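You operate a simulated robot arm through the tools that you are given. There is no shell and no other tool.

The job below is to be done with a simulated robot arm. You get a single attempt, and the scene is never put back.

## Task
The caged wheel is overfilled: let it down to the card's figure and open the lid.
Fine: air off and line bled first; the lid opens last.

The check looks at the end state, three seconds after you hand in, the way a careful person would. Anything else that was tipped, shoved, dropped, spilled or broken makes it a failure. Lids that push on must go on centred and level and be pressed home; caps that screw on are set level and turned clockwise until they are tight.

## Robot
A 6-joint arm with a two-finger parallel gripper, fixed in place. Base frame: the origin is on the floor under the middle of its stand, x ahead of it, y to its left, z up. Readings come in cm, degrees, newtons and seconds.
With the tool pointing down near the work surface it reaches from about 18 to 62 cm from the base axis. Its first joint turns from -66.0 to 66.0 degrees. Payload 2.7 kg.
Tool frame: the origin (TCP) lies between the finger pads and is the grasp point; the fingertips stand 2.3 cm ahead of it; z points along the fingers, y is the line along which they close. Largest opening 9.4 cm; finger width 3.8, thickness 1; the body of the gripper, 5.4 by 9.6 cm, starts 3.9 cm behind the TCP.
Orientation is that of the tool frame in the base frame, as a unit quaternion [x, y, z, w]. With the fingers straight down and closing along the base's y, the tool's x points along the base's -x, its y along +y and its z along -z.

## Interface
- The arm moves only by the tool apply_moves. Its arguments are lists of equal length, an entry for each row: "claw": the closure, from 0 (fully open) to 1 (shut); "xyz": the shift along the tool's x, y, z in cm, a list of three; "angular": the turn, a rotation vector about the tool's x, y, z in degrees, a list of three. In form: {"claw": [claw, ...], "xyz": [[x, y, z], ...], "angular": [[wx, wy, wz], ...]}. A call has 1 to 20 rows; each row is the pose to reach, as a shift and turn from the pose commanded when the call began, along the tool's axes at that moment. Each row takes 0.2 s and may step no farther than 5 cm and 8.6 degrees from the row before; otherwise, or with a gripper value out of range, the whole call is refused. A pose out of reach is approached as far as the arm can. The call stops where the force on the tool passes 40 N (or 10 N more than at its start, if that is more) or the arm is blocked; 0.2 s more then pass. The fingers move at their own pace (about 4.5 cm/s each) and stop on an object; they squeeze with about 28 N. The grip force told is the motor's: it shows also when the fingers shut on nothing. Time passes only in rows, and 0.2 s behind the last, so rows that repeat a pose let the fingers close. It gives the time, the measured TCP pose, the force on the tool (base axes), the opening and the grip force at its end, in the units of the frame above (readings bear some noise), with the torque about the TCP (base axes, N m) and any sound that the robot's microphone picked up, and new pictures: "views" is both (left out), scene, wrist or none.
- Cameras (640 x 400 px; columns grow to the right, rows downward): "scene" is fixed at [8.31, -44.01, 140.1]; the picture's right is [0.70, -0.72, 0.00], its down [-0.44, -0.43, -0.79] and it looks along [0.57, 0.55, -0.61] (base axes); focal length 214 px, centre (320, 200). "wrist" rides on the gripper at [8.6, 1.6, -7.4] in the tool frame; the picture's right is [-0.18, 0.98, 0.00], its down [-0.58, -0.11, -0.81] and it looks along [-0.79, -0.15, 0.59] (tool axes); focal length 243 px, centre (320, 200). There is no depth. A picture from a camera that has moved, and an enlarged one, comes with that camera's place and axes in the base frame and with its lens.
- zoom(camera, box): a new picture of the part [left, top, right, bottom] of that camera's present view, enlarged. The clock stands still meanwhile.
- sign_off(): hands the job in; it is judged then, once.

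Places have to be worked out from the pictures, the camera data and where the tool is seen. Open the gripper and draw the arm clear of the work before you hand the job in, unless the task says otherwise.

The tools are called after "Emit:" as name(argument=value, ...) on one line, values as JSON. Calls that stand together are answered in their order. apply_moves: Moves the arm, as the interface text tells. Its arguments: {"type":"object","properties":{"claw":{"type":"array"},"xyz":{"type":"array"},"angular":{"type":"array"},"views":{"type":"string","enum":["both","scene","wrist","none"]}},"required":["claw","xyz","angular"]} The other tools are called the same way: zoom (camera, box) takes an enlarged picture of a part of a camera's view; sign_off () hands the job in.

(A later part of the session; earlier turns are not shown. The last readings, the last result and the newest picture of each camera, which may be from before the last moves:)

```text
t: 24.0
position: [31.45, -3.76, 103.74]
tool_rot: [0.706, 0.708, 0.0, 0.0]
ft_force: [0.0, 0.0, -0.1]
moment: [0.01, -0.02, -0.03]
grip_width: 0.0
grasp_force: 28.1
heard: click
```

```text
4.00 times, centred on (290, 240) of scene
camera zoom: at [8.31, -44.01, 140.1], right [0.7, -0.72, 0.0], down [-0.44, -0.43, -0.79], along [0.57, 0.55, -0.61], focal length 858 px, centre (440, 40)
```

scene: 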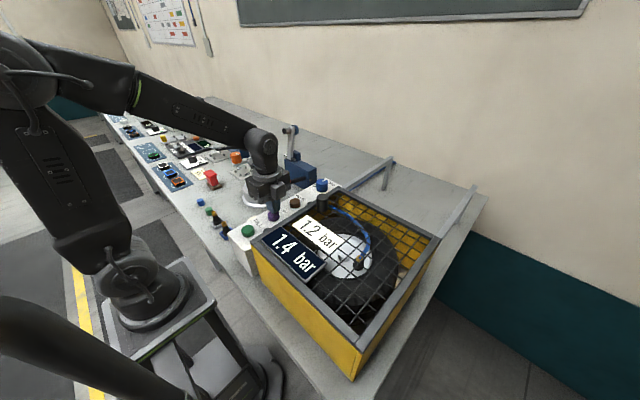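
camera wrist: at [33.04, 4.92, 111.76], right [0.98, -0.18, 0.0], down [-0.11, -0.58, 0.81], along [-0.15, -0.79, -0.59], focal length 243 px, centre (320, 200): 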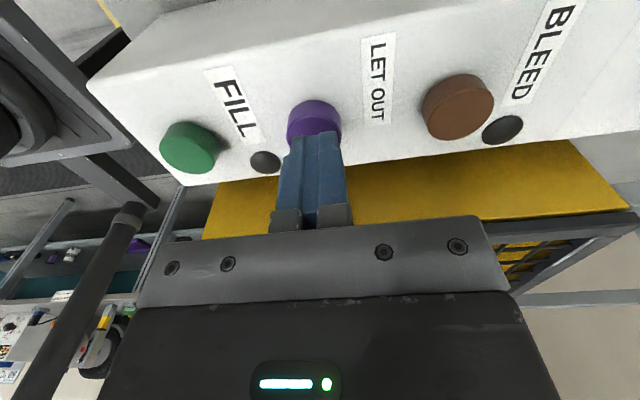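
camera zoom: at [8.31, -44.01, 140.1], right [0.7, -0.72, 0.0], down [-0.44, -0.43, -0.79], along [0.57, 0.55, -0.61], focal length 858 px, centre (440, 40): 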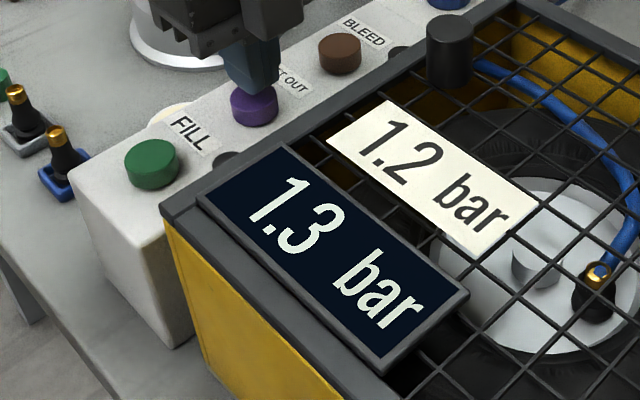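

Still 1.3; I make another short press.

Emit:
apply_moves(claw=[1, 1, 1, 1, 1], xyz=[[0, 0, 0.9], [0, 0, 1.5], [0, 0, 1.5], [0, 0, 0.5], [0, 0, 0]], angular=[[0, 0, 0], [0, 0, 0], [0, 0, 0], [0, 0, 0], [0, 0, 0]], views="none")

Emit:
zoom(camera="scene", box=[230, 190, 350, 290])

```text
t: 25.2
position: [31.47, -3.71, 103.67]
tool_rot: [0.706, 0.708, 0.0, 0.0]
ft_force: [0.2, 0.3, 0.4]
moment: [0.01, -0.01, 0.01]
grip_width: 0.0
grasp_force: 27.6
heard: click
```

```text
4.00 times, centred on (290, 240) of scene
camera zoom: at [8.31, -44.01, 140.1], right [0.7, -0.72, 0.0], down [-0.44, -0.43, -0.79], along [0.57, 0.55, -0.61], focal length 858 px, centre (440, 40)
```

zoom: 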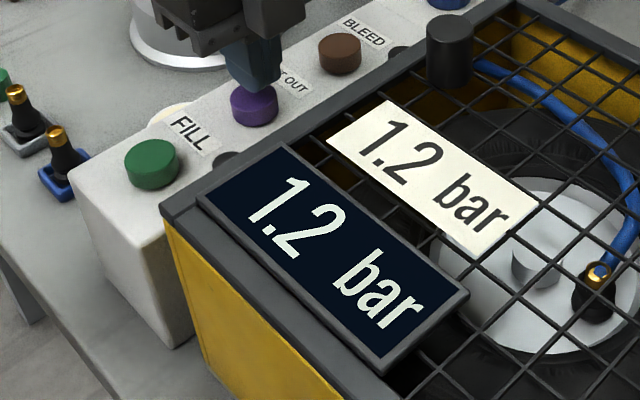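

The gauge reads 1.2 but has only just ticked over, so the true value is probably 1.22–1.25. One more short press of about 0.03 bar should centre it on the card's figure.

Emit:
apply_moves(claw=[1, 1, 1, 1, 1], xyz=[[0, 0, 0.9], [0, 0, 1.5], [0, 0, 1.5], [0, 0, 0.5], [0, 0, 0]], angular=[[0, 0, 0], [0, 0, 0], [0, 0, 0], [0, 0, 0], [0, 0, 0]], views="none")

Emit:
zoom(camera="scene", box=[230, 190, 350, 290])

```text
t: 26.4
position: [31.52, -3.81, 103.81]
tool_rot: [0.707, 0.708, 0.0, -0.001]
ft_force: [-0.2, -0.5, -0.2]
moment: [-0.03, 0.0, -0.02]
grip_width: 0.0
grasp_force: 28.6
heard: click
```

```text
4.00 times, centred on (290, 240) of scene
camera zoom: at [8.31, -44.01, 140.1], right [0.7, -0.72, 0.0], down [-0.44, -0.43, -0.79], along [0.57, 0.55, -0.61], focal length 858 px, centre (440, 40)
```

zoom: 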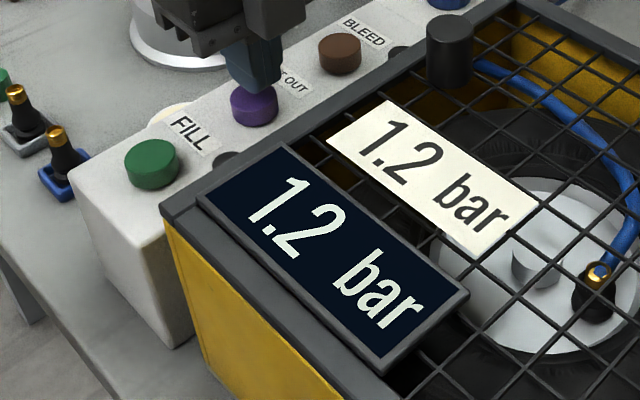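

The gauge still reads 1.2, matching the card, and the bleed lamp is dark. I lift away and move above the cage side to study how the lid opens.

Emit:
apply_moves(claw=[1, 1, 1, 0.5, 0.2, 0.2], xyz=[[0, 0, -4], [0, 0, -8.5], [0, 1, -13], [-1, 3, -17], [-3, 5, -20], [-3, 5, -20]], angular=[[0, 0, 0], [0, 0, 0], [0, 0, 0], [0, 0, 0], [0, 0, 0], [0, 0, 0]])

Emit:
zoom(camera="wrist", box=[0, 0, 640, 240])

```text
t: 27.8
position: [36.57, -7.04, 123.69]
tool_rot: [0.706, 0.708, 0.0, 0.0]
ft_force: [-0.3, 0.1, -0.8]
moment: [-0.01, 0.01, -0.01]
grip_width: 6.78
grasp_force: 0.0
camera wrist: at [38.21, 1.63, 131.29], right [0.98, -0.18, 0.0], down [-0.11, -0.58, 0.81], along [-0.15, -0.79, -0.59], focal length 243 px, centre (320, 200)
```

scene: 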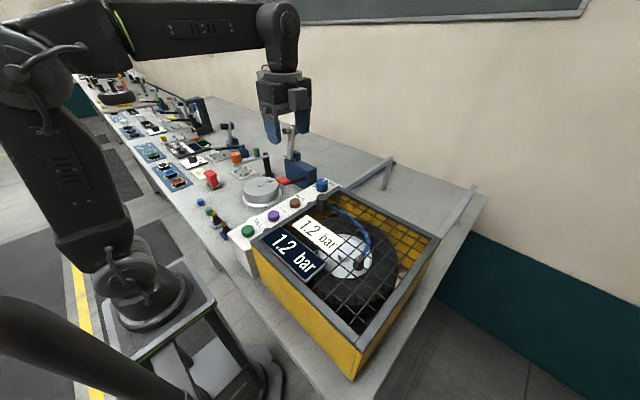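
wrist: 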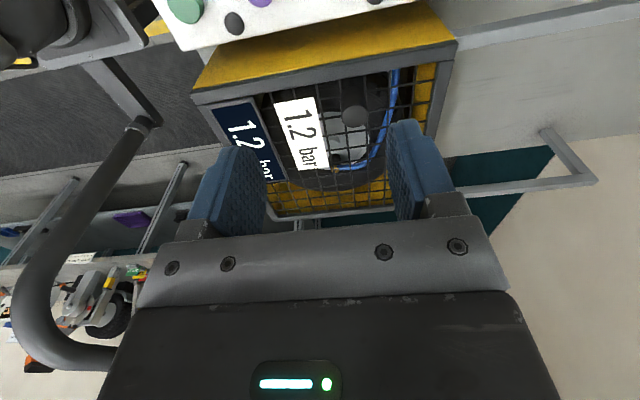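

```text
1.00 times, centred on (320, 120) of wrist (not enlarged: the box is as wide or as high as the picture)
camera zoom: at [38.21, 1.63, 131.29], right [0.98, -0.18, 0.0], down [-0.11, -0.58, 0.81], along [-0.15, -0.79, -0.59], focal length 243 px, centre (320, 280)
```

zoom: 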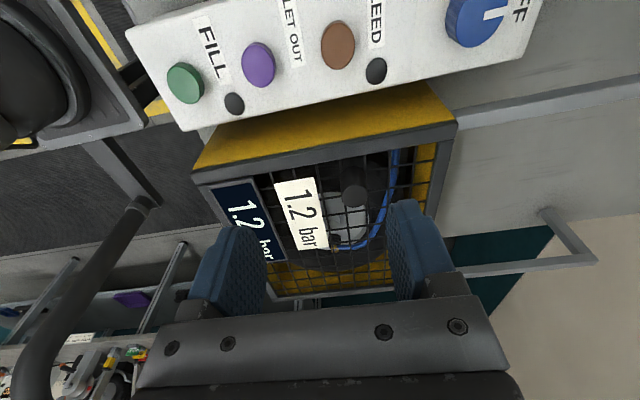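

Emit:
zoom(camera="wrist", box=[190, 20, 470, 195])

Emit:
zoom(camera="wrist", box=[420, 20, 620, 145])

Emit:
zoom(camera="wrist", box=[180, 60, 300, 135])

Emit:
zoom(camera="scene", box=[300, 180, 380, 230])

```text
2.29 times, centred on (330, 108) of wrist
camera zoom: at [38.21, 1.63, 131.29], right [0.98, -0.18, 0.0], down [-0.11, -0.58, 0.81], along [-0.15, -0.79, -0.59], focal length 555 px, centre (297, 411)
```

zoom: 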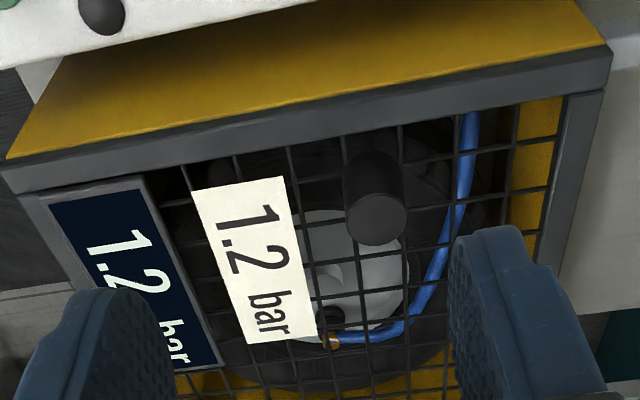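

```text
3.20 times, centred on (520, 82) of wrist
camera zoom: at [38.21, 1.63, 131.29], right [0.98, -0.18, 0.0], down [-0.11, -0.58, 0.81], along [-0.15, -0.79, -0.59], focal length 776 px, centre (-320, 576)
```

zoom: 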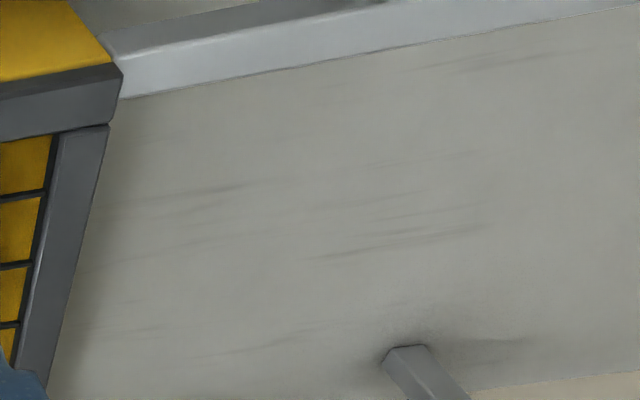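

```text
5.33 times, centred on (240, 98) of wrist
camera zoom: at [38.21, 1.63, 131.29], right [0.98, -0.18, 0.0], down [-0.11, -0.58, 0.81], along [-0.15, -0.79, -0.59], focal length 1294 px, centre (747, 747)
```

zoom: 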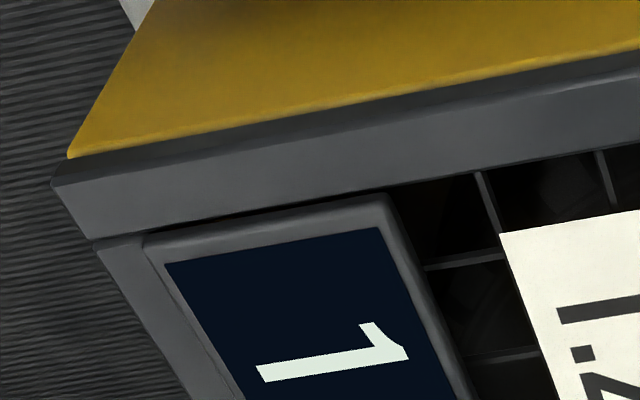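

```text
8.00 times, centred on (340, 205) of scene
camera zoom: at [8.31, -44.01, 140.1], right [0.7, -0.72, 0.0], down [-0.44, -0.43, -0.79], along [0.57, 0.55, -0.61], focal length 1716 px, centre (160, 160)
```

zoom: 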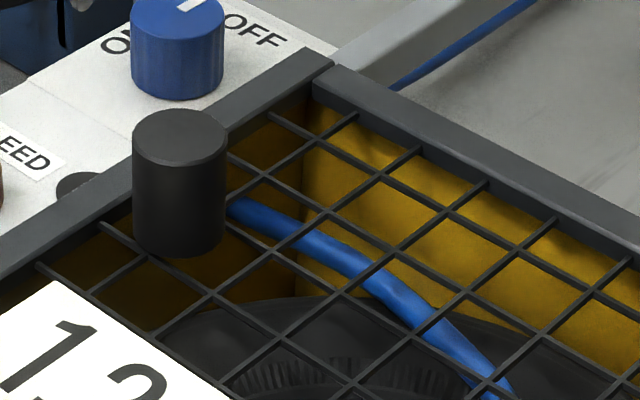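

The lid sits between side rails that run on to posts at about x=80, so it slides toward +x. The black knob on it is about 2.9 cm wide, centred near (39.0, -15.2) with its top near z=108. I hover over it with the jaws closing along x, so the pads push directly in the slide direction.

Emit:
apply_moves(claw=[0.4, 0.5, 0.5, 0.5], xyz=[[-4, 1.2, 2], [-8.16, 2.4, 4.5], [-8.16, 2.4, 8.5], [-8.16, 2.4, 10.7]], angular=[[0, 0, 0], [0, 0, 0], [0, 0, 0], [0, 0, 0]])

Emit:
zoom(camera="wrist", box=[200, 20, 440, 180])

Emit:
zoom(camera="scene", box=[260, 160, 380, 240])

```text
t: 28.8
position: [38.87, -14.84, 113.04]
tool_rot: [0.707, 0.708, 0.0, -0.001]
ft_force: [0.2, 1.1, 0.2]
moment: [-0.02, 0.0, 0.04]
grip_width: 4.68
grasp_force: 0.1
camera wrist: at [40.44, -6.2, 120.55], right [0.98, -0.18, 0.0], down [-0.11, -0.58, 0.81], along [-0.15, -0.79, -0.59], focal length 243 px, centre (320, 200)
```

scene: 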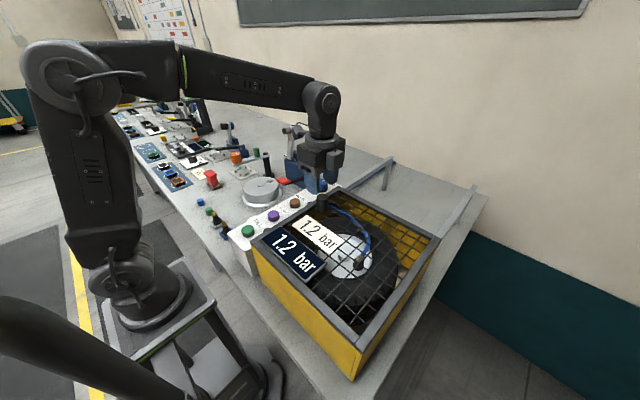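
wrist: 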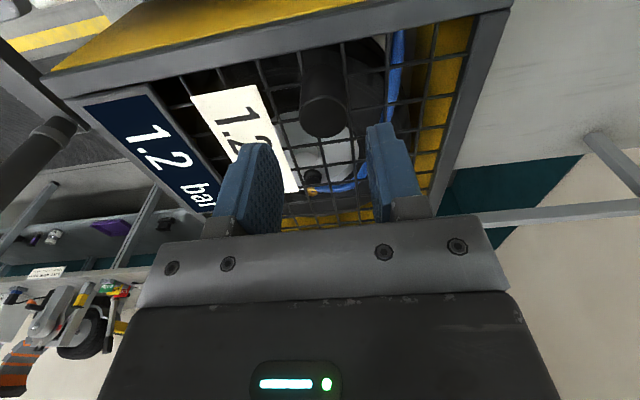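

```text
2.50 times, centred on (320, 100) of wrist
camera zoom: at [40.44, -6.2, 120.55], right [0.98, -0.18, 0.0], down [-0.11, -0.58, 0.81], along [-0.15, -0.79, -0.59], focal length 606 px, centre (320, 450)
```

zoom: 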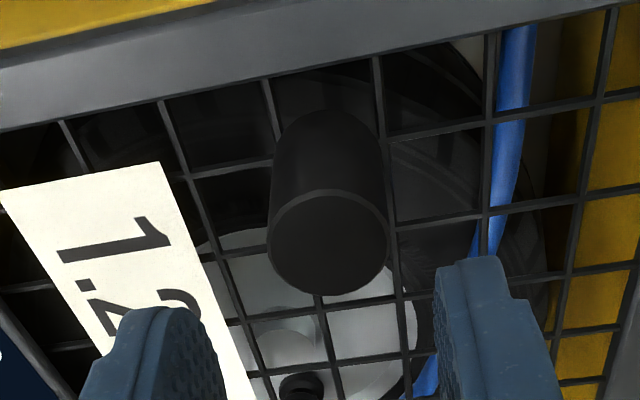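

```text
5.00 times, centred on (320, 200) of scene
camera zoom: at [8.31, -44.01, 140.1], right [0.7, -0.72, 0.0], down [-0.44, -0.43, -0.79], along [0.57, 0.55, -0.61], focal length 1072 px, centre (320, 200)
```

zoom: 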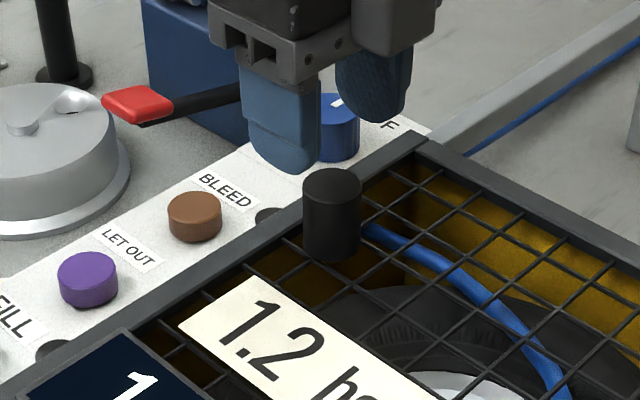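

The knob lies about 0.1 cm toward +x and 0.25 cm toward -y of the tool, which the 4.7 cm opening clears. I descend to TCP z≈106.7 with the tips above the mesh, then look.

Emit:
apply_moves(claw=[0.5, 0.5, 0.5, 0.5, 0.5], xyz=[[-0.25, 0.1, 2], [-0.25, 0.1, 4], [-0.25, 0.1, 5.2], [-0.25, 0.1, 5.9], [-0.25, 0.1, 6.2]], angular=[[0, 0, 0], [0, 0, 0], [0, 0, 0], [0, 0, 0], [0, 0, 0]])

Emit:
zoom(camera="scene", box=[260, 160, 380, 240])

Emit:
zoom(camera="wrist", box=[200, 80, 440, 240])

```text
t: 30.0
position: [38.97, -15.2, 106.74]
tool_rot: [0.707, 0.707, 0.0, 0.0]
ft_force: [-0.5, 0.3, -0.9]
moment: [0.02, -0.02, -0.02]
grip_width: 4.7
grasp_force: 0.0
camera wrist: at [40.62, -6.55, 114.3], right [0.98, -0.18, 0.0], down [-0.11, -0.58, 0.81], along [-0.15, -0.79, -0.59], focal length 243 px, centre (320, 200)
```

scene: 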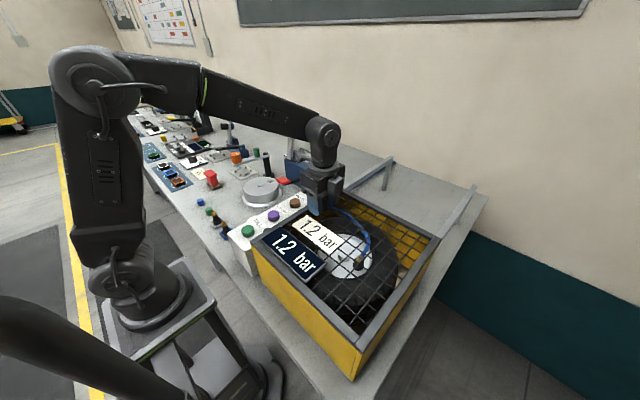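
wrist: 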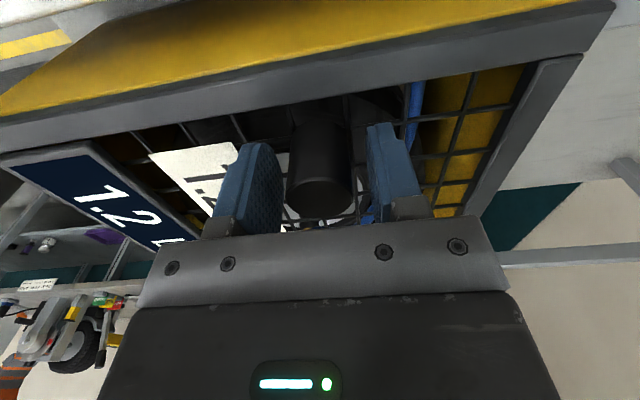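

```text
5.00 times, centred on (320, 200) of scene
camera zoom: at [8.31, -44.01, 140.1], right [0.7, -0.72, 0.0], down [-0.44, -0.43, -0.79], along [0.57, 0.55, -0.61], focal length 1072 px, centre (320, 200)
```

zoom: 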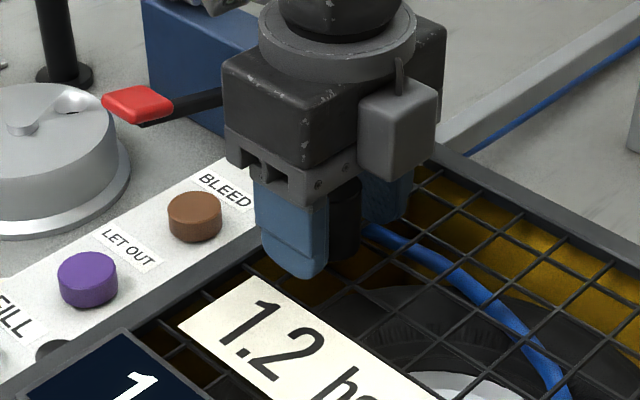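

```text
2.50 times, centred on (320, 160) of wrist
camera zoom: at [40.62, -6.55, 114.3], right [0.98, -0.18, 0.0], down [-0.11, -0.58, 0.81], along [-0.15, -0.79, -0.59], focal length 606 px, centre (320, 300)
```

zoom: 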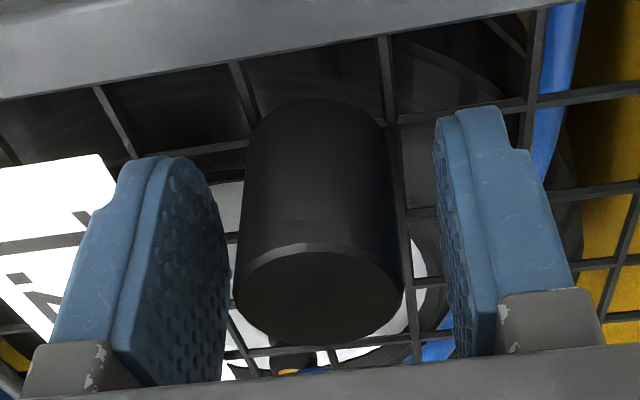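

The knob is well between the pads with its top about 1 cm above the TCP. I close on it.

Emit:
apply_moves(claw=[0.6, 0.7, 0.8, 0.8, 0.8], xyz=[[0, 0, 0], [0, 0, 0], [0, 0, 0], [0, 0, 0], [0, 0, 0]], angular=[[0, 0, 0], [0, 0, 0], [0, 0, 0], [0, 0, 0], [0, 0, 0]], views="wrist")

```text
t: 31.2
position: [39.11, -15.24, 106.72]
tool_rot: [0.707, 0.708, 0.001, 0.0]
ft_force: [2.4, -0.3, -3.8]
moment: [-0.23, -0.29, -0.05]
grip_width: 2.86
grasp_force: 45.4
camera wrist: at [40.63, -6.54, 114.31], right [0.98, -0.18, 0.0], down [-0.11, -0.58, 0.81], along [-0.15, -0.79, -0.59], focal length 243 px, centre (320, 200)
```

wrist: 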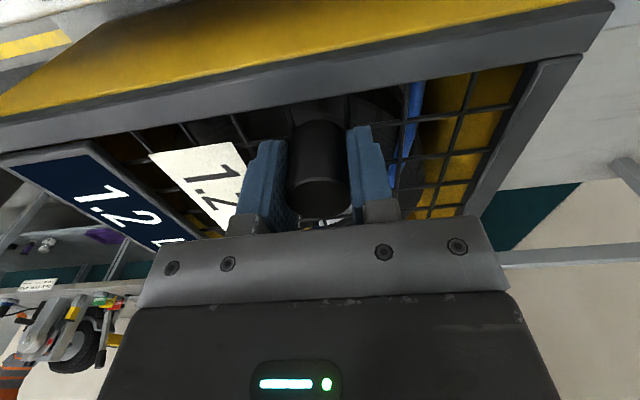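

The knob is gripped at 2.86 cm. I try a gentle slide of 2 cm toward +x in half-centimetre steps, watching the force.

Emit:
apply_moves(claw=[0.8, 0.8, 0.8, 0.8], xyz=[[0, 0.5, 0], [0, 1.0, 0], [0, 1.5, 0], [0, 2.0, 0]], angular=[[0, 0, 0], [0, 0, 0], [0, 0, 0], [0, 0, 0]])

Emit:
zoom(camera="scene", box=[230, 160, 470, 310])

```text
t: 32.2
position: [40.92, -15.22, 106.73]
tool_rot: [0.707, 0.707, -0.001, -0.001]
ft_force: [-0.9, -17.4, -20.1]
moment: [-1.09, -1.44, -0.35]
grip_width: 2.82
grasp_force: 44.7
camera wrist: at [42.58, -6.53, 114.3], right [0.98, -0.18, 0.0], down [-0.11, -0.58, 0.81], along [-0.15, -0.79, -0.59], focal length 243 px, centre (320, 200)
```

scene: 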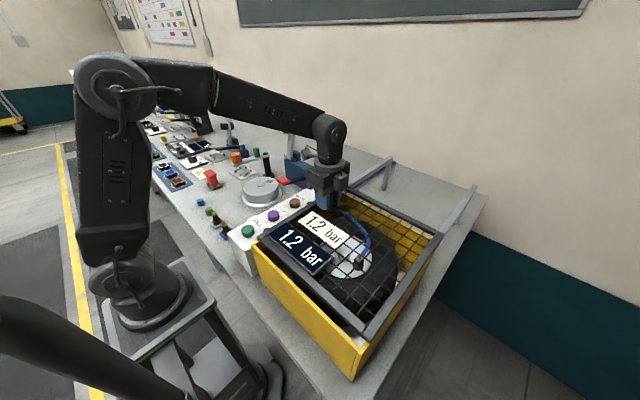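
wrist: 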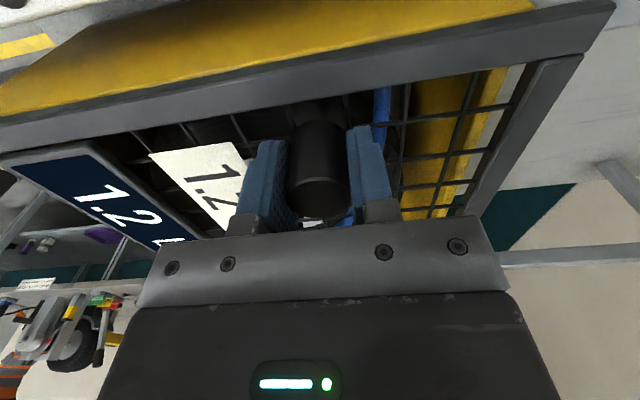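

```text
2.67 times, centred on (350, 235) of scene
camera zoom: at [8.33, -44.07, 140.08], right [0.7, -0.72, 0.0], down [-0.44, -0.43, -0.79], along [0.57, 0.55, -0.61], focal length 572 px, centre (240, 107)
```

zoom: 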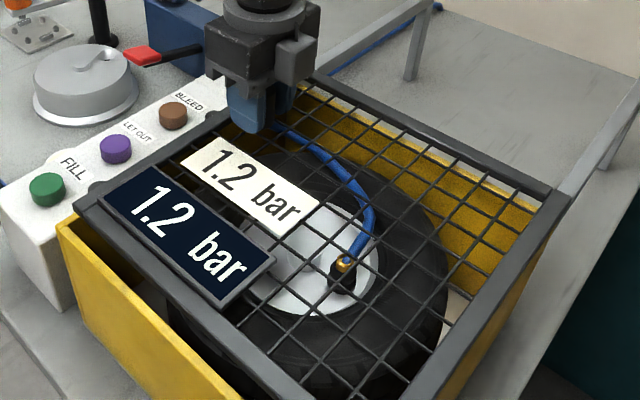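

The lid slides. The pull has built up about 17 N sideways and 20 N upward, so I relieve it (0.1 cm down and 0.1 cm toward -y) and continue another 8 cm.

Emit:
apply_moves(claw=[0.8, 0.8, 0.8, 0.8, 0.8, 0.8, 0.8, 0.8, 0.8], xyz=[[-0.1, 0.2, 0.1], [-0.1, 1, 0.1], [-0.1, 2, 0.1], [-0.1, 3, 0.1], [-0.1, 4, 0.1], [-0.1, 5, 0.1], [-0.1, 6, 0.1], [-0.1, 7, 0.1], [-0.1, 8, 0.1]], angular=[[0, 0, 0], [0, 0, 0], [0, 0, 0], [0, 0, 0], [0, 0, 0], [0, 0, 0], [0, 0, 0], [0, 0, 0], [0, 0, 0]], views="scene")

```text
t: 34.2
position: [49.33, -15.22, 106.64]
tool_rot: [0.707, 0.707, 0.001, 0.001]
ft_force: [-2.3, -5.9, 6.6]
moment: [-0.21, 0.19, -0.4]
grip_width: 2.86
grasp_force: 45.4
```

scene: 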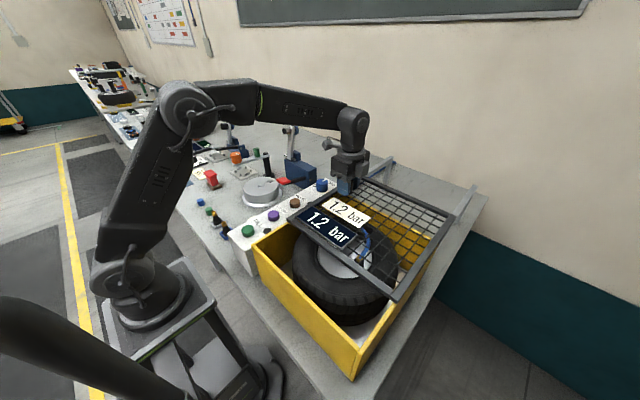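

It's sliding smoothly with low forces, and the lid is about 10 cm open. I continue another 9 cm.

Emit:
apply_moves(claw=[0.8, 0.8, 0.8, 0.8, 0.8, 0.8, 0.8, 0.8, 0.8], xyz=[[-0.05, 1, 0], [-0.05, 2, 0], [-0.05, 3, 0], [-0.05, 4, 0], [-0.05, 5, 0], [-0.05, 6, 0], [-0.05, 7, 0], [-0.05, 8, 0], [-0.05, 9, 0]], angular=[[0, 0, 0], [0, 0, 0], [0, 0, 0], [0, 0, 0], [0, 0, 0], [0, 0, 0], [0, 0, 0], [0, 0, 0], [0, 0, 0]])

```text
t: 36.2
position: [57.88, -15.27, 106.76]
tool_rot: [0.706, 0.708, 0.001, 0.0]
ft_force: [0.1, -2.7, 8.0]
moment: [0.33, 0.29, 0.06]
grip_width: 2.84
grasp_force: 44.7
camera wrist: at [59.52, -6.53, 114.31], right [0.98, -0.18, 0.0], down [-0.11, -0.58, 0.81], along [-0.15, -0.79, -0.59], focal length 243 px, centre (320, 200)
```

scene: 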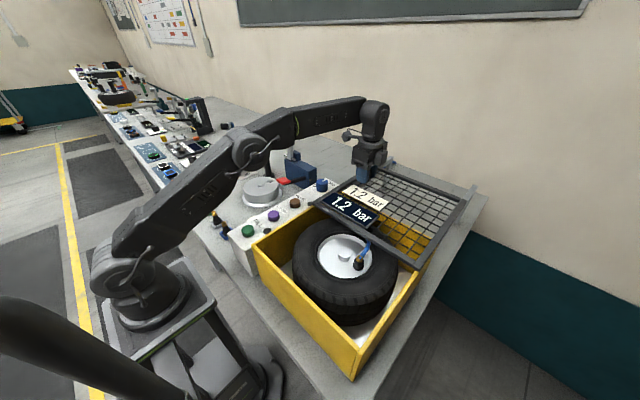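
wrist: 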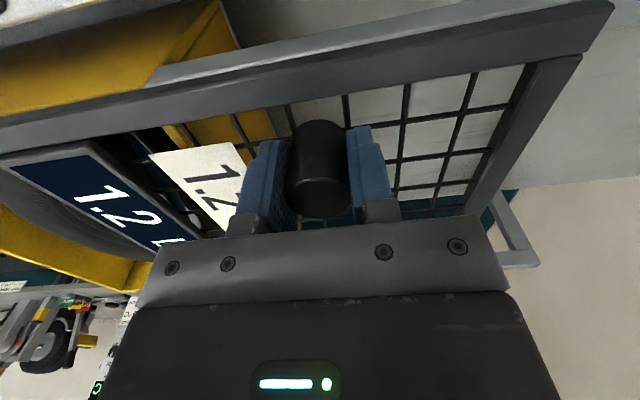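

The lid is about 19 cm open. I continue in small steps, watching for the arm's reach limit.

Emit:
apply_moves(claw=[0.8, 0.8, 0.8, 0.8, 0.8], xyz=[[0, 0.5, 0], [0, 1, 0], [0, 1.5, 0], [0, 2, 0], [0, 2.5, 0]], angular=[[0, 0, 0], [0, 0, 0], [0, 0, 0], [0, 0, 0], [0, 0, 0]])

```text
t: 37.4
position: [59.69, -15.22, 106.76]
tool_rot: [0.706, 0.708, 0.0, 0.002]
ft_force: [-1.1, -0.7, 20.1]
moment: [1.21, 1.23, 0.03]
grip_width: 2.85
grasp_force: 45.2
out of reach, approached as far as the arm can: row 4, 5
camera wrist: at [61.26, -6.52, 114.3], right [0.98, -0.18, 0.0], down [-0.11, -0.58, 0.81], along [-0.15, -0.79, -0.59], focal length 243 px, centre (320, 200)
```

scene: 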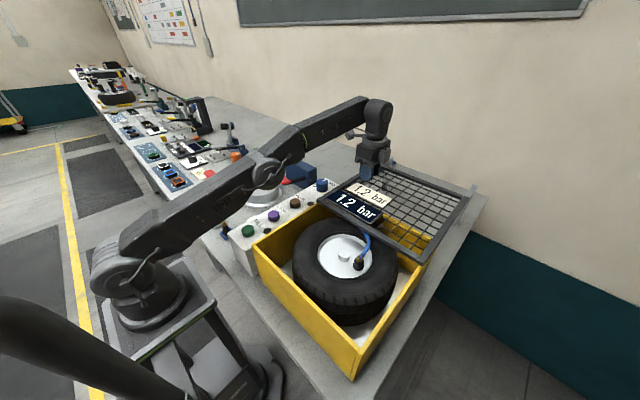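
wrist: 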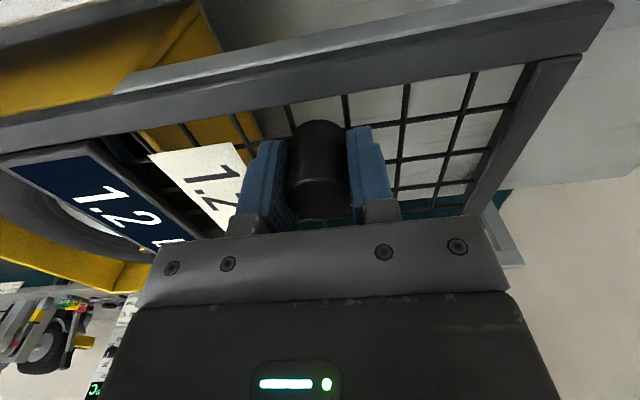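

The arm reached its limit at x≈59.7, with the lid about 20.7 cm open. To open it fully I release the knob, lift clear, and will push the lid's trailing end bar from the cage side.

Emit:
apply_moves(claw=[0.6, 0.47, 0.47, 0.47, 0.47, 0.47, 0.47, 0.47], xyz=[[0, -0.5, 0], [0, -0.6, 0], [0, -0.6, 0], [0, -0.6, -1.5], [0, -0.6, -3], [0, -0.7, -4.5], [0, -1.5, -7], [0, -3, -9]], angular=[[0, 0, 0], [0, 0, 0], [0, 0, 0], [0, 0, 0], [0, 0, 0], [0, 0, 0], [0, 0, 0], [0, 0, 0]])

Emit:
zoom(camera="scene", box=[290, 130, 490, 270])

```text
t: 39.2
position: [56.52, -15.18, 114.37]
tool_rot: [0.707, 0.708, 0.0, 0.0]
ft_force: [0.4, -0.7, 0.4]
moment: [0.03, 0.01, -0.04]
grip_width: 4.97
grasp_force: 0.1
out of reach, approached as far as the arm can: row 5, 6, 7, 8
camera wrist: at [58.23, -6.51, 121.91], right [0.98, -0.18, 0.0], down [-0.11, -0.58, 0.81], along [-0.15, -0.79, -0.59], focal length 243 px, centre (320, 200)
```

scene: 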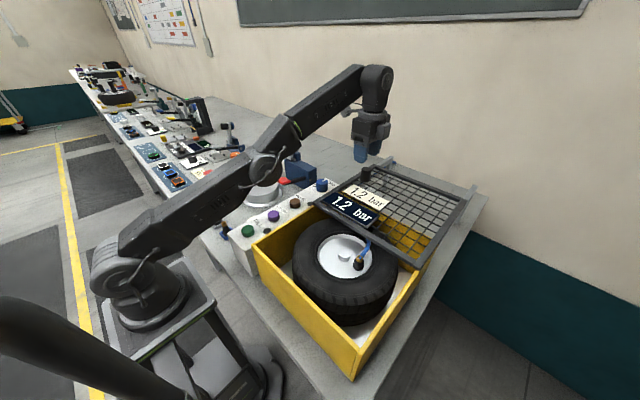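
wrist: 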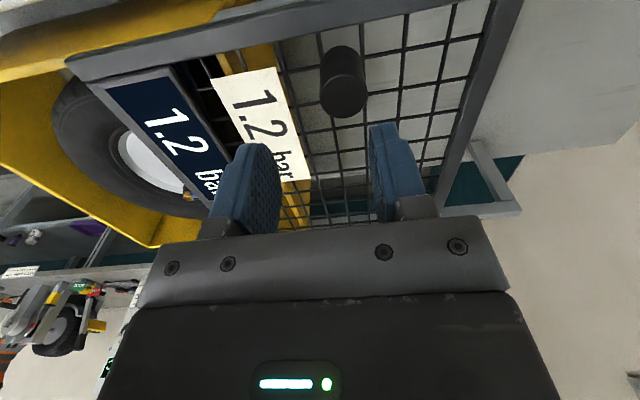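

```text
2.86 times, centred on (390, 200) of scene
camera zoom: at [8.31, -44.01, 140.1], right [0.7, -0.72, 0.0], down [-0.44, -0.43, -0.79], along [0.57, 0.55, -0.61], focal length 613 px, centre (120, 200)
```

zoom: 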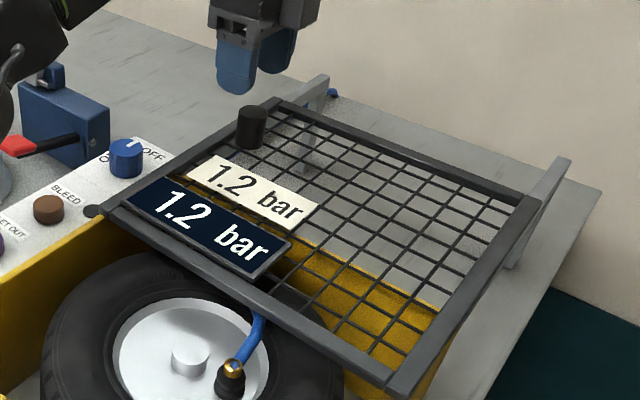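

The lid's trailing bar lies along x≈41, from y≈-10 to -40. The hose curves beneath it at y≥-30, so I plan to push at y≈-33.5, clear of hose and valve. I move over there at safe height with fingers shut.

Emit:
apply_moves(claw=[0.7, 1, 1, 1, 1, 1, 1, 1], xyz=[[-1, -4, 0], [-4, -7, 0], [-7, -10, 0], [-10, -13, 0], [-13, -16, 0], [-16, -18.5, 0], [-18.3, -19.5, 1], [-18.3, -19.5, 2]], angular=[[0, 0, 0], [0, 0, 0], [0, 0, 0], [0, 0, 0], [0, 0, 0], [0, 0, 0], [0, 0, 0], [0, 0, 0]])

Emit:
zoom(camera="wrist", box=[200, 0, 520, 200])

Emit:
zoom(camera="scene", box=[320, 190, 480, 290])

```text
t: 41.0
position: [37.04, -33.39, 112.12]
tool_rot: [0.706, 0.708, 0.0, 0.0]
ft_force: [0.2, -0.2, 0.2]
moment: [-0.02, 0.0, 0.0]
grip_width: 0.0
grasp_force: 27.9
camera wrist: at [38.75, -24.74, 119.6], right [0.98, -0.18, 0.0], down [-0.11, -0.58, 0.81], along [-0.15, -0.79, -0.59], focal length 243 px, centre (320, 200)
```

scene: 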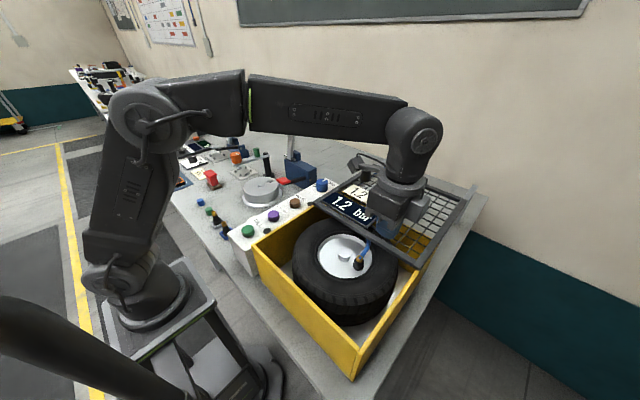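
wrist: 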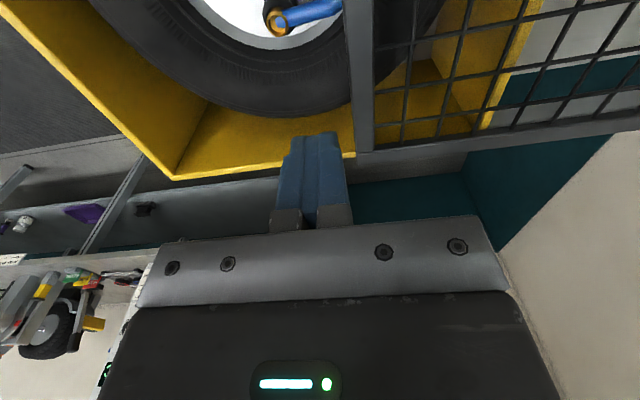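

```text
2.00 times, centred on (360, 100) of wrist
camera zoom: at [38.75, -24.74, 119.6], right [0.98, -0.18, 0.0], down [-0.11, -0.58, 0.81], along [-0.15, -0.79, -0.59], focal length 485 px, centre (240, 400)
```

zoom: 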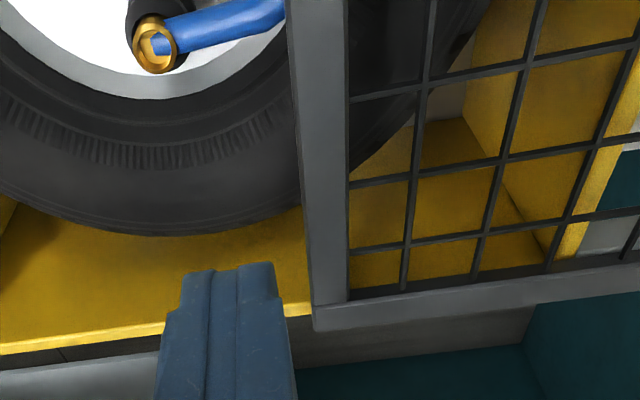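

```text
4.00 times, centred on (400, 240) of scene
camera zoom: at [8.31, -44.01, 140.1], right [0.7, -0.72, 0.0], down [-0.44, -0.43, -0.79], along [0.57, 0.55, -0.61], focal length 858 px, centre (0, 40)
```

zoom: 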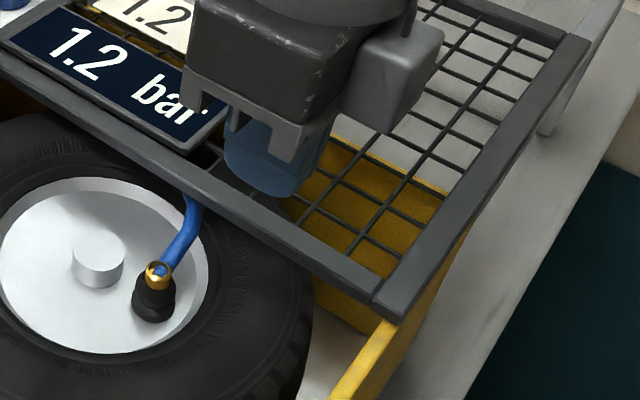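

Triangulating puts the lid's trailing bar at x≈39, with its top near z=105. I back off 1.5 cm toward -x and lower the shut fingers to tip height z≈103.8 behind the bar, clear of the valve at (34.8, -30.3).

Emit:
apply_moves(claw=[1, 1, 1, 1, 1, 1], xyz=[[0, -1.5, 0], [0, -1.5, 2], [0, -1.5, 4], [0, -1.5, 5], [0, -1.5, 5.6], [0, -1.5, 6.0]], angular=[[0, 0, 0], [0, 0, 0], [0, 0, 0], [0, 0, 0], [0, 0, 0], [0, 0, 0]])

Emit:
zoom(camera="wrist", box=[200, 40, 480, 215])

Emit:
zoom(camera="scene", box=[320, 190, 480, 290])

```text
t: 42.4
position: [35.58, -33.52, 106.3]
tool_rot: [0.706, 0.708, -0.001, 0.0]
ft_force: [-0.2, 0.6, -0.2]
moment: [0.02, 0.02, 0.04]
grip_width: 0.0
grasp_force: 28.6
camera wrist: at [37.24, -24.68, 113.81], right [0.98, -0.18, 0.0], down [-0.11, -0.58, 0.81], along [-0.15, -0.79, -0.59], focal length 243 px, centre (320, 200)
```

scene: 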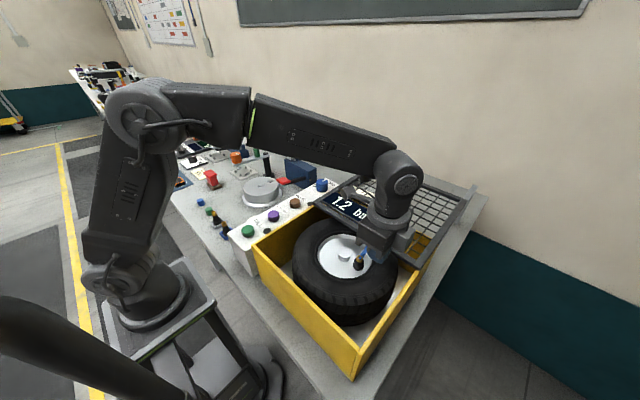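
wrist: 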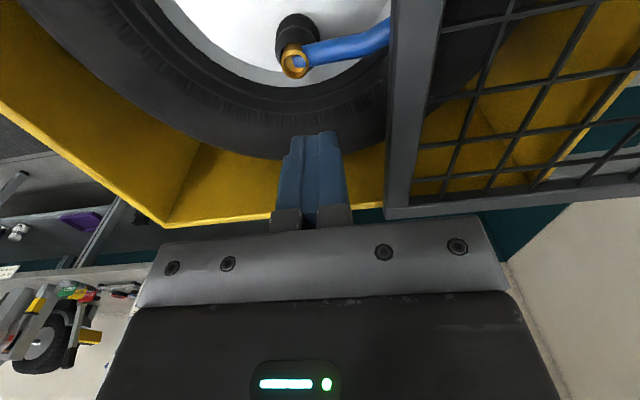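

```text
2.29 times, centred on (340, 128) of wrist
camera zoom: at [37.24, -24.68, 113.81], right [0.98, -0.18, 0.0], down [-0.11, -0.58, 0.81], along [-0.15, -0.79, -0.59], focal length 555 px, centre (274, 366)
```

zoom: 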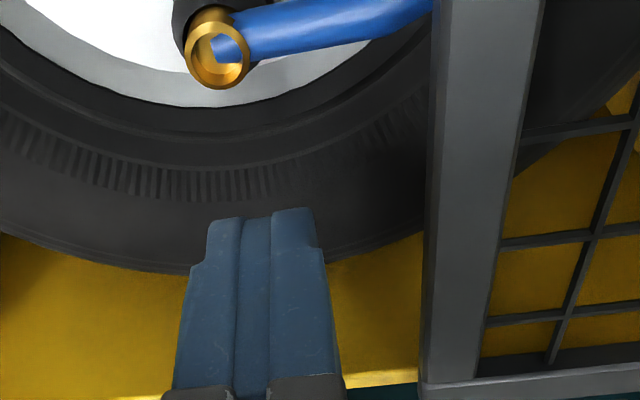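

```text
4.00 times, centred on (400, 240) of scene
camera zoom: at [8.31, -44.01, 140.1], right [0.7, -0.72, 0.0], down [-0.44, -0.43, -0.79], along [0.57, 0.55, -0.61], focal length 858 px, centre (0, 40)
```

zoom: 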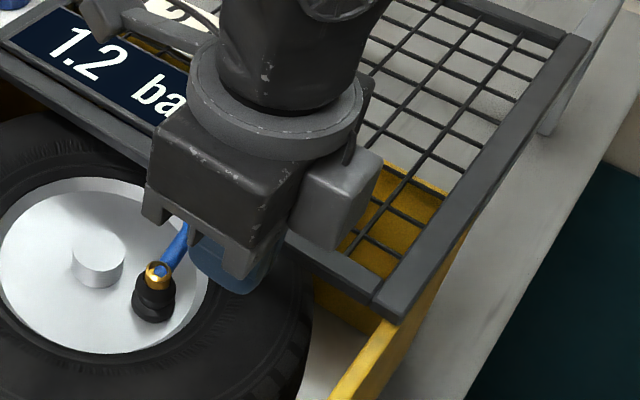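

The gap to the bar is about 2.4 cm and the tips are at bar height, behind it. I lower 0.2 cm and push toward +x in 0.7–1 cm steps.

Emit:
apply_moves(claw=[1, 1, 1, 1, 1, 1, 1], xyz=[[0, 0.7, 0.2], [0, 1.4, 0.2], [0, 2.1, 0.2], [0, 2.8, 0.2], [0, 3.5, 0.2], [0, 4.3, 0.2], [0, 5.2, 0.2]], angular=[[0, 0, 0], [0, 0, 0], [0, 0, 0], [0, 0, 0], [0, 0, 0], [0, 0, 0], [0, 0, 0]])

Emit:
zoom(camera="wrist", box=[200, 40, 480, 215])

```text
t: 44.0
position: [41.0, -33.45, 106.03]
tool_rot: [0.706, 0.708, -0.001, 0.0]
ft_force: [-0.6, 0.5, -0.3]
moment: [0.02, 0.0, 0.02]
grip_width: 0.01
grasp_force: 27.8
camera wrist: at [42.46, -24.7, 113.6], right [0.98, -0.18, 0.0], down [-0.11, -0.58, 0.81], along [-0.15, -0.79, -0.59], focal length 243 px, centre (320, 200)
```

scene: 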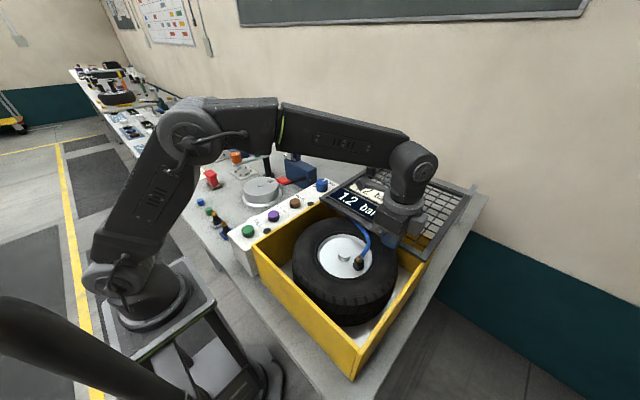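
wrist: 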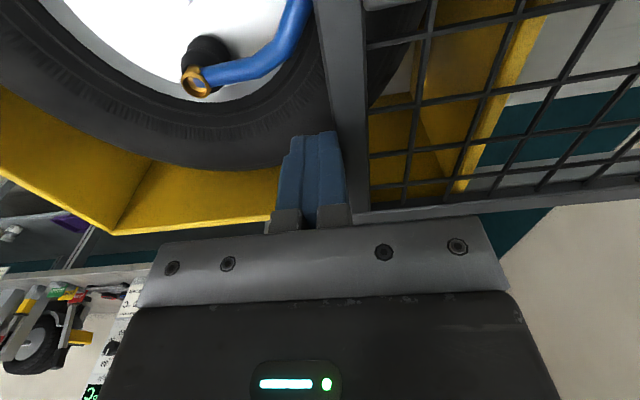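

```text
2.29 times, centred on (340, 128) of wrist
camera zoom: at [42.46, -24.7, 113.6], right [0.98, -0.18, 0.0], down [-0.11, -0.58, 0.81], along [-0.15, -0.79, -0.59], focal length 555 px, centre (274, 366)
```

zoom: 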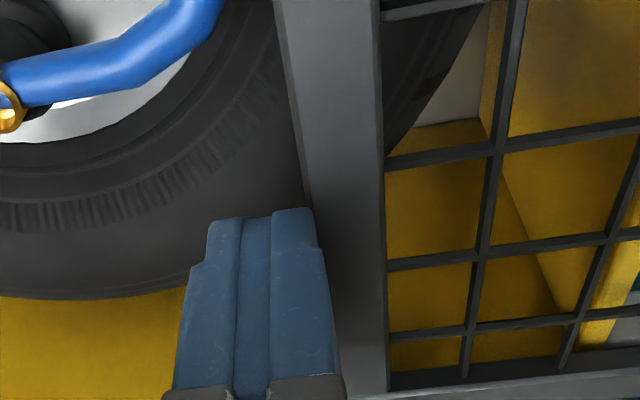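

The fingers are against the bar and it has moved about 2.7 cm with very little force. I keep pushing toward +x, relying on the force stop for the end of travel.

Emit:
apply_moves(claw=[1, 1, 1, 1, 1, 1], xyz=[[0, 0.8, 0], [0, 1.6, 0], [0, 2.4, 0], [0, 3.2, 0], [0, 4.0, 0], [0, 4.6, 0]], angular=[[0, 0, 0], [0, 0, 0], [0, 0, 0], [0, 0, 0], [0, 0, 0], [0, 0, 0]])

Emit:
zoom(camera="scene", box=[290, 150, 490, 275])

```text
t: 45.4
position: [45.53, -33.19, 105.96]
tool_rot: [0.707, 0.708, 0.0, 0.0]
ft_force: [-1.5, 0.6, -0.6]
moment: [0.01, 0.02, -0.03]
grip_width: 0.0
grasp_force: 27.6
camera wrist: at [47.13, -24.65, 113.52], right [0.98, -0.18, 0.0], down [-0.11, -0.58, 0.81], along [-0.15, -0.79, -0.59], focal length 243 px, centre (320, 200)
```

scene: 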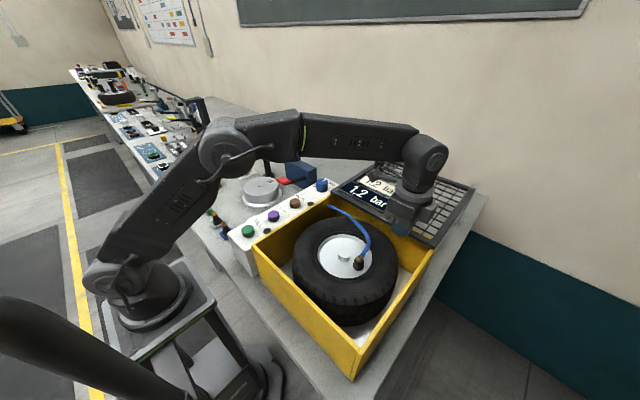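
wrist: 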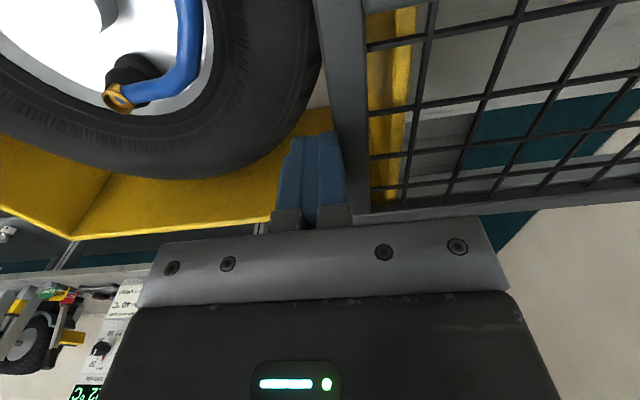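

```text
3.20 times, centred on (390, 212) of scene
camera zoom: at [8.31, -44.01, 140.1], right [0.7, -0.72, 0.0], down [-0.44, -0.43, -0.79], along [0.57, 0.55, -0.61], focal length 686 px, centre (96, 160)
```

zoom: 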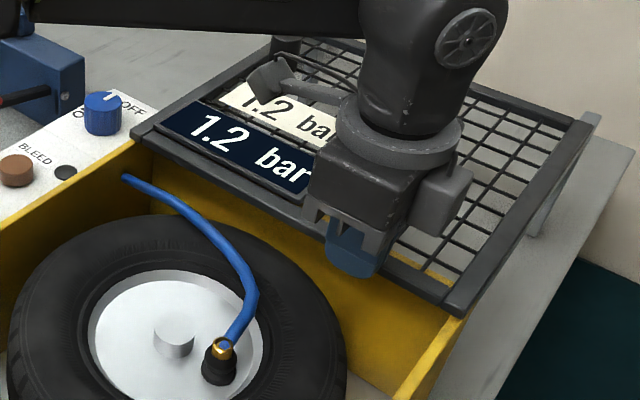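

The lid's leading edge is now near the rail ends and the wheel is almost fully uncovered. I push another 1.5 cm in half-centimetre steps.

Emit:
apply_moves(claw=[1, 1, 1, 1], xyz=[[0, 0.5, 0], [0, 1.0, 0], [0, 1.5, 0], [0, 1.5, 0]], angular=[[0, 0, 0], [0, 0, 0], [0, 0, 0], [0, 0, 0]])

Emit:
zoom(camera="scene", box=[290, 150, 490, 275])

```text
t: 46.4
position: [47.14, -33.36, 106.01]
tool_rot: [0.706, 0.708, 0.001, 0.0]
ft_force: [0.2, -0.5, 0.0]
moment: [-0.01, -0.02, 0.02]
grip_width: 0.02
grasp_force: 27.9
camera wrist: at [48.67, -24.69, 113.51], right [0.98, -0.18, 0.0], down [-0.11, -0.58, 0.81], along [-0.15, -0.79, -0.59], focal length 243 px, centre (320, 200)
```

scene: 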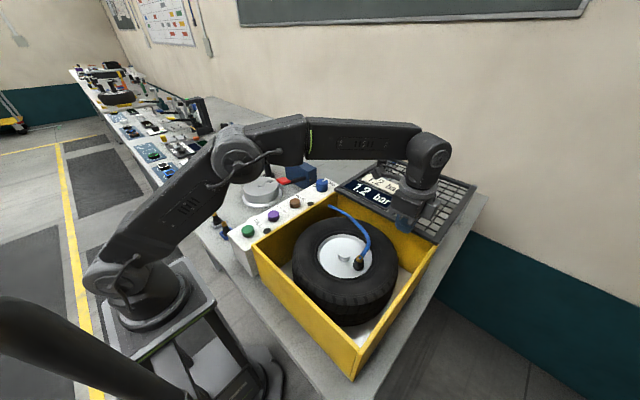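
wrist: 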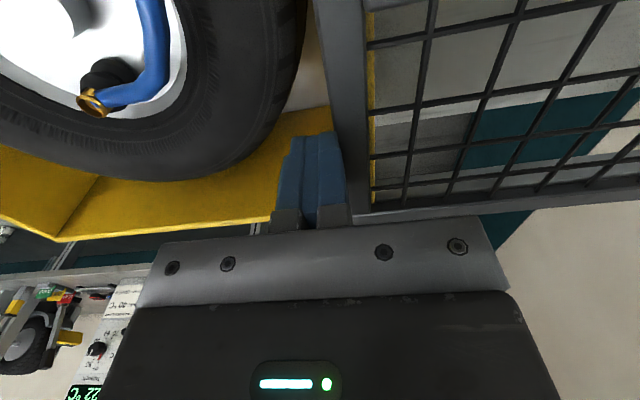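

```text
3.20 times, centred on (390, 212) of scene
camera zoom: at [8.31, -44.01, 140.1], right [0.7, -0.72, 0.0], down [-0.44, -0.43, -0.79], along [0.57, 0.55, -0.61], focal length 686 px, centre (96, 160)
```

zoom: 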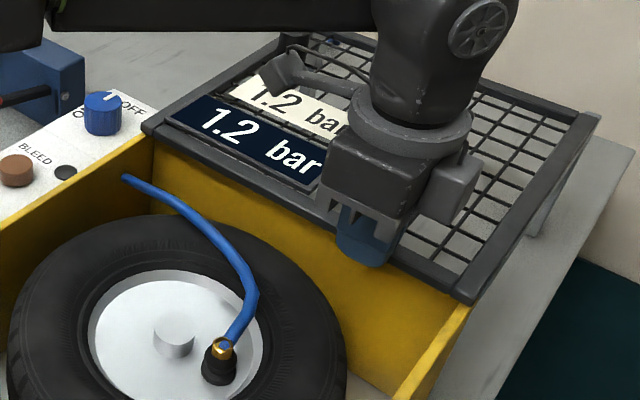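

The trailing bar is now over the cage's back wall and the lid's leading edge is at the rail ends, so it's fully open. The valve is at OFF, the lamp is dark and the gauge reads 1.2. I back off, lift clear and open the gripper.

Emit:
apply_moves(claw=[1, 1, 1, 1, 0.8, 0.5, 0.2, 0, 0, 0], xyz=[[0, -1, 0], [0, -2, 0], [0, -2, -4], [0, -2, -8.5], [0, -2, -13], [0, -3, -17.5], [3, -5, -20], [7, -8, -22], [11, -11, -24], [14, -14, -25]], angular=[[0, 0, 0], [0, 0, 0], [0, 0, 0], [0, 0, 0], [0, 0, 0], [0, 0, 0], [0, 0, 0], [0, 0, 0], [0, 0, 0], [0, 0, 0]])

Emit:
zoom(camera="scene", box=[220, 140, 500, 315])

```text
refused: row 8 steps farther than a row can; nothing moved
```

```text
2.29 times, centred on (360, 228) of scene
camera zoom: at [8.31, -44.01, 140.1], right [0.7, -0.72, 0.0], down [-0.44, -0.43, -0.79], along [0.57, 0.55, -0.61], focal length 490 px, centre (229, 137)
```

zoom: 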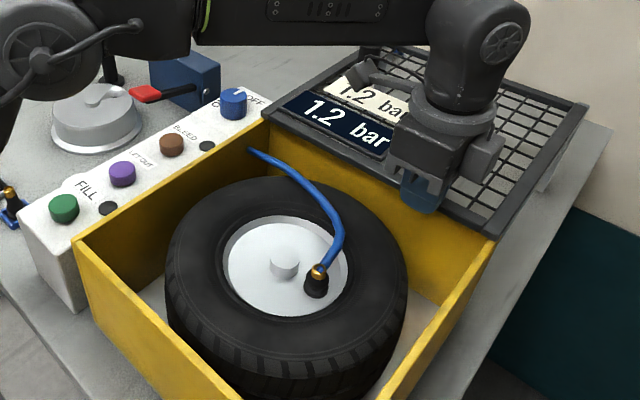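

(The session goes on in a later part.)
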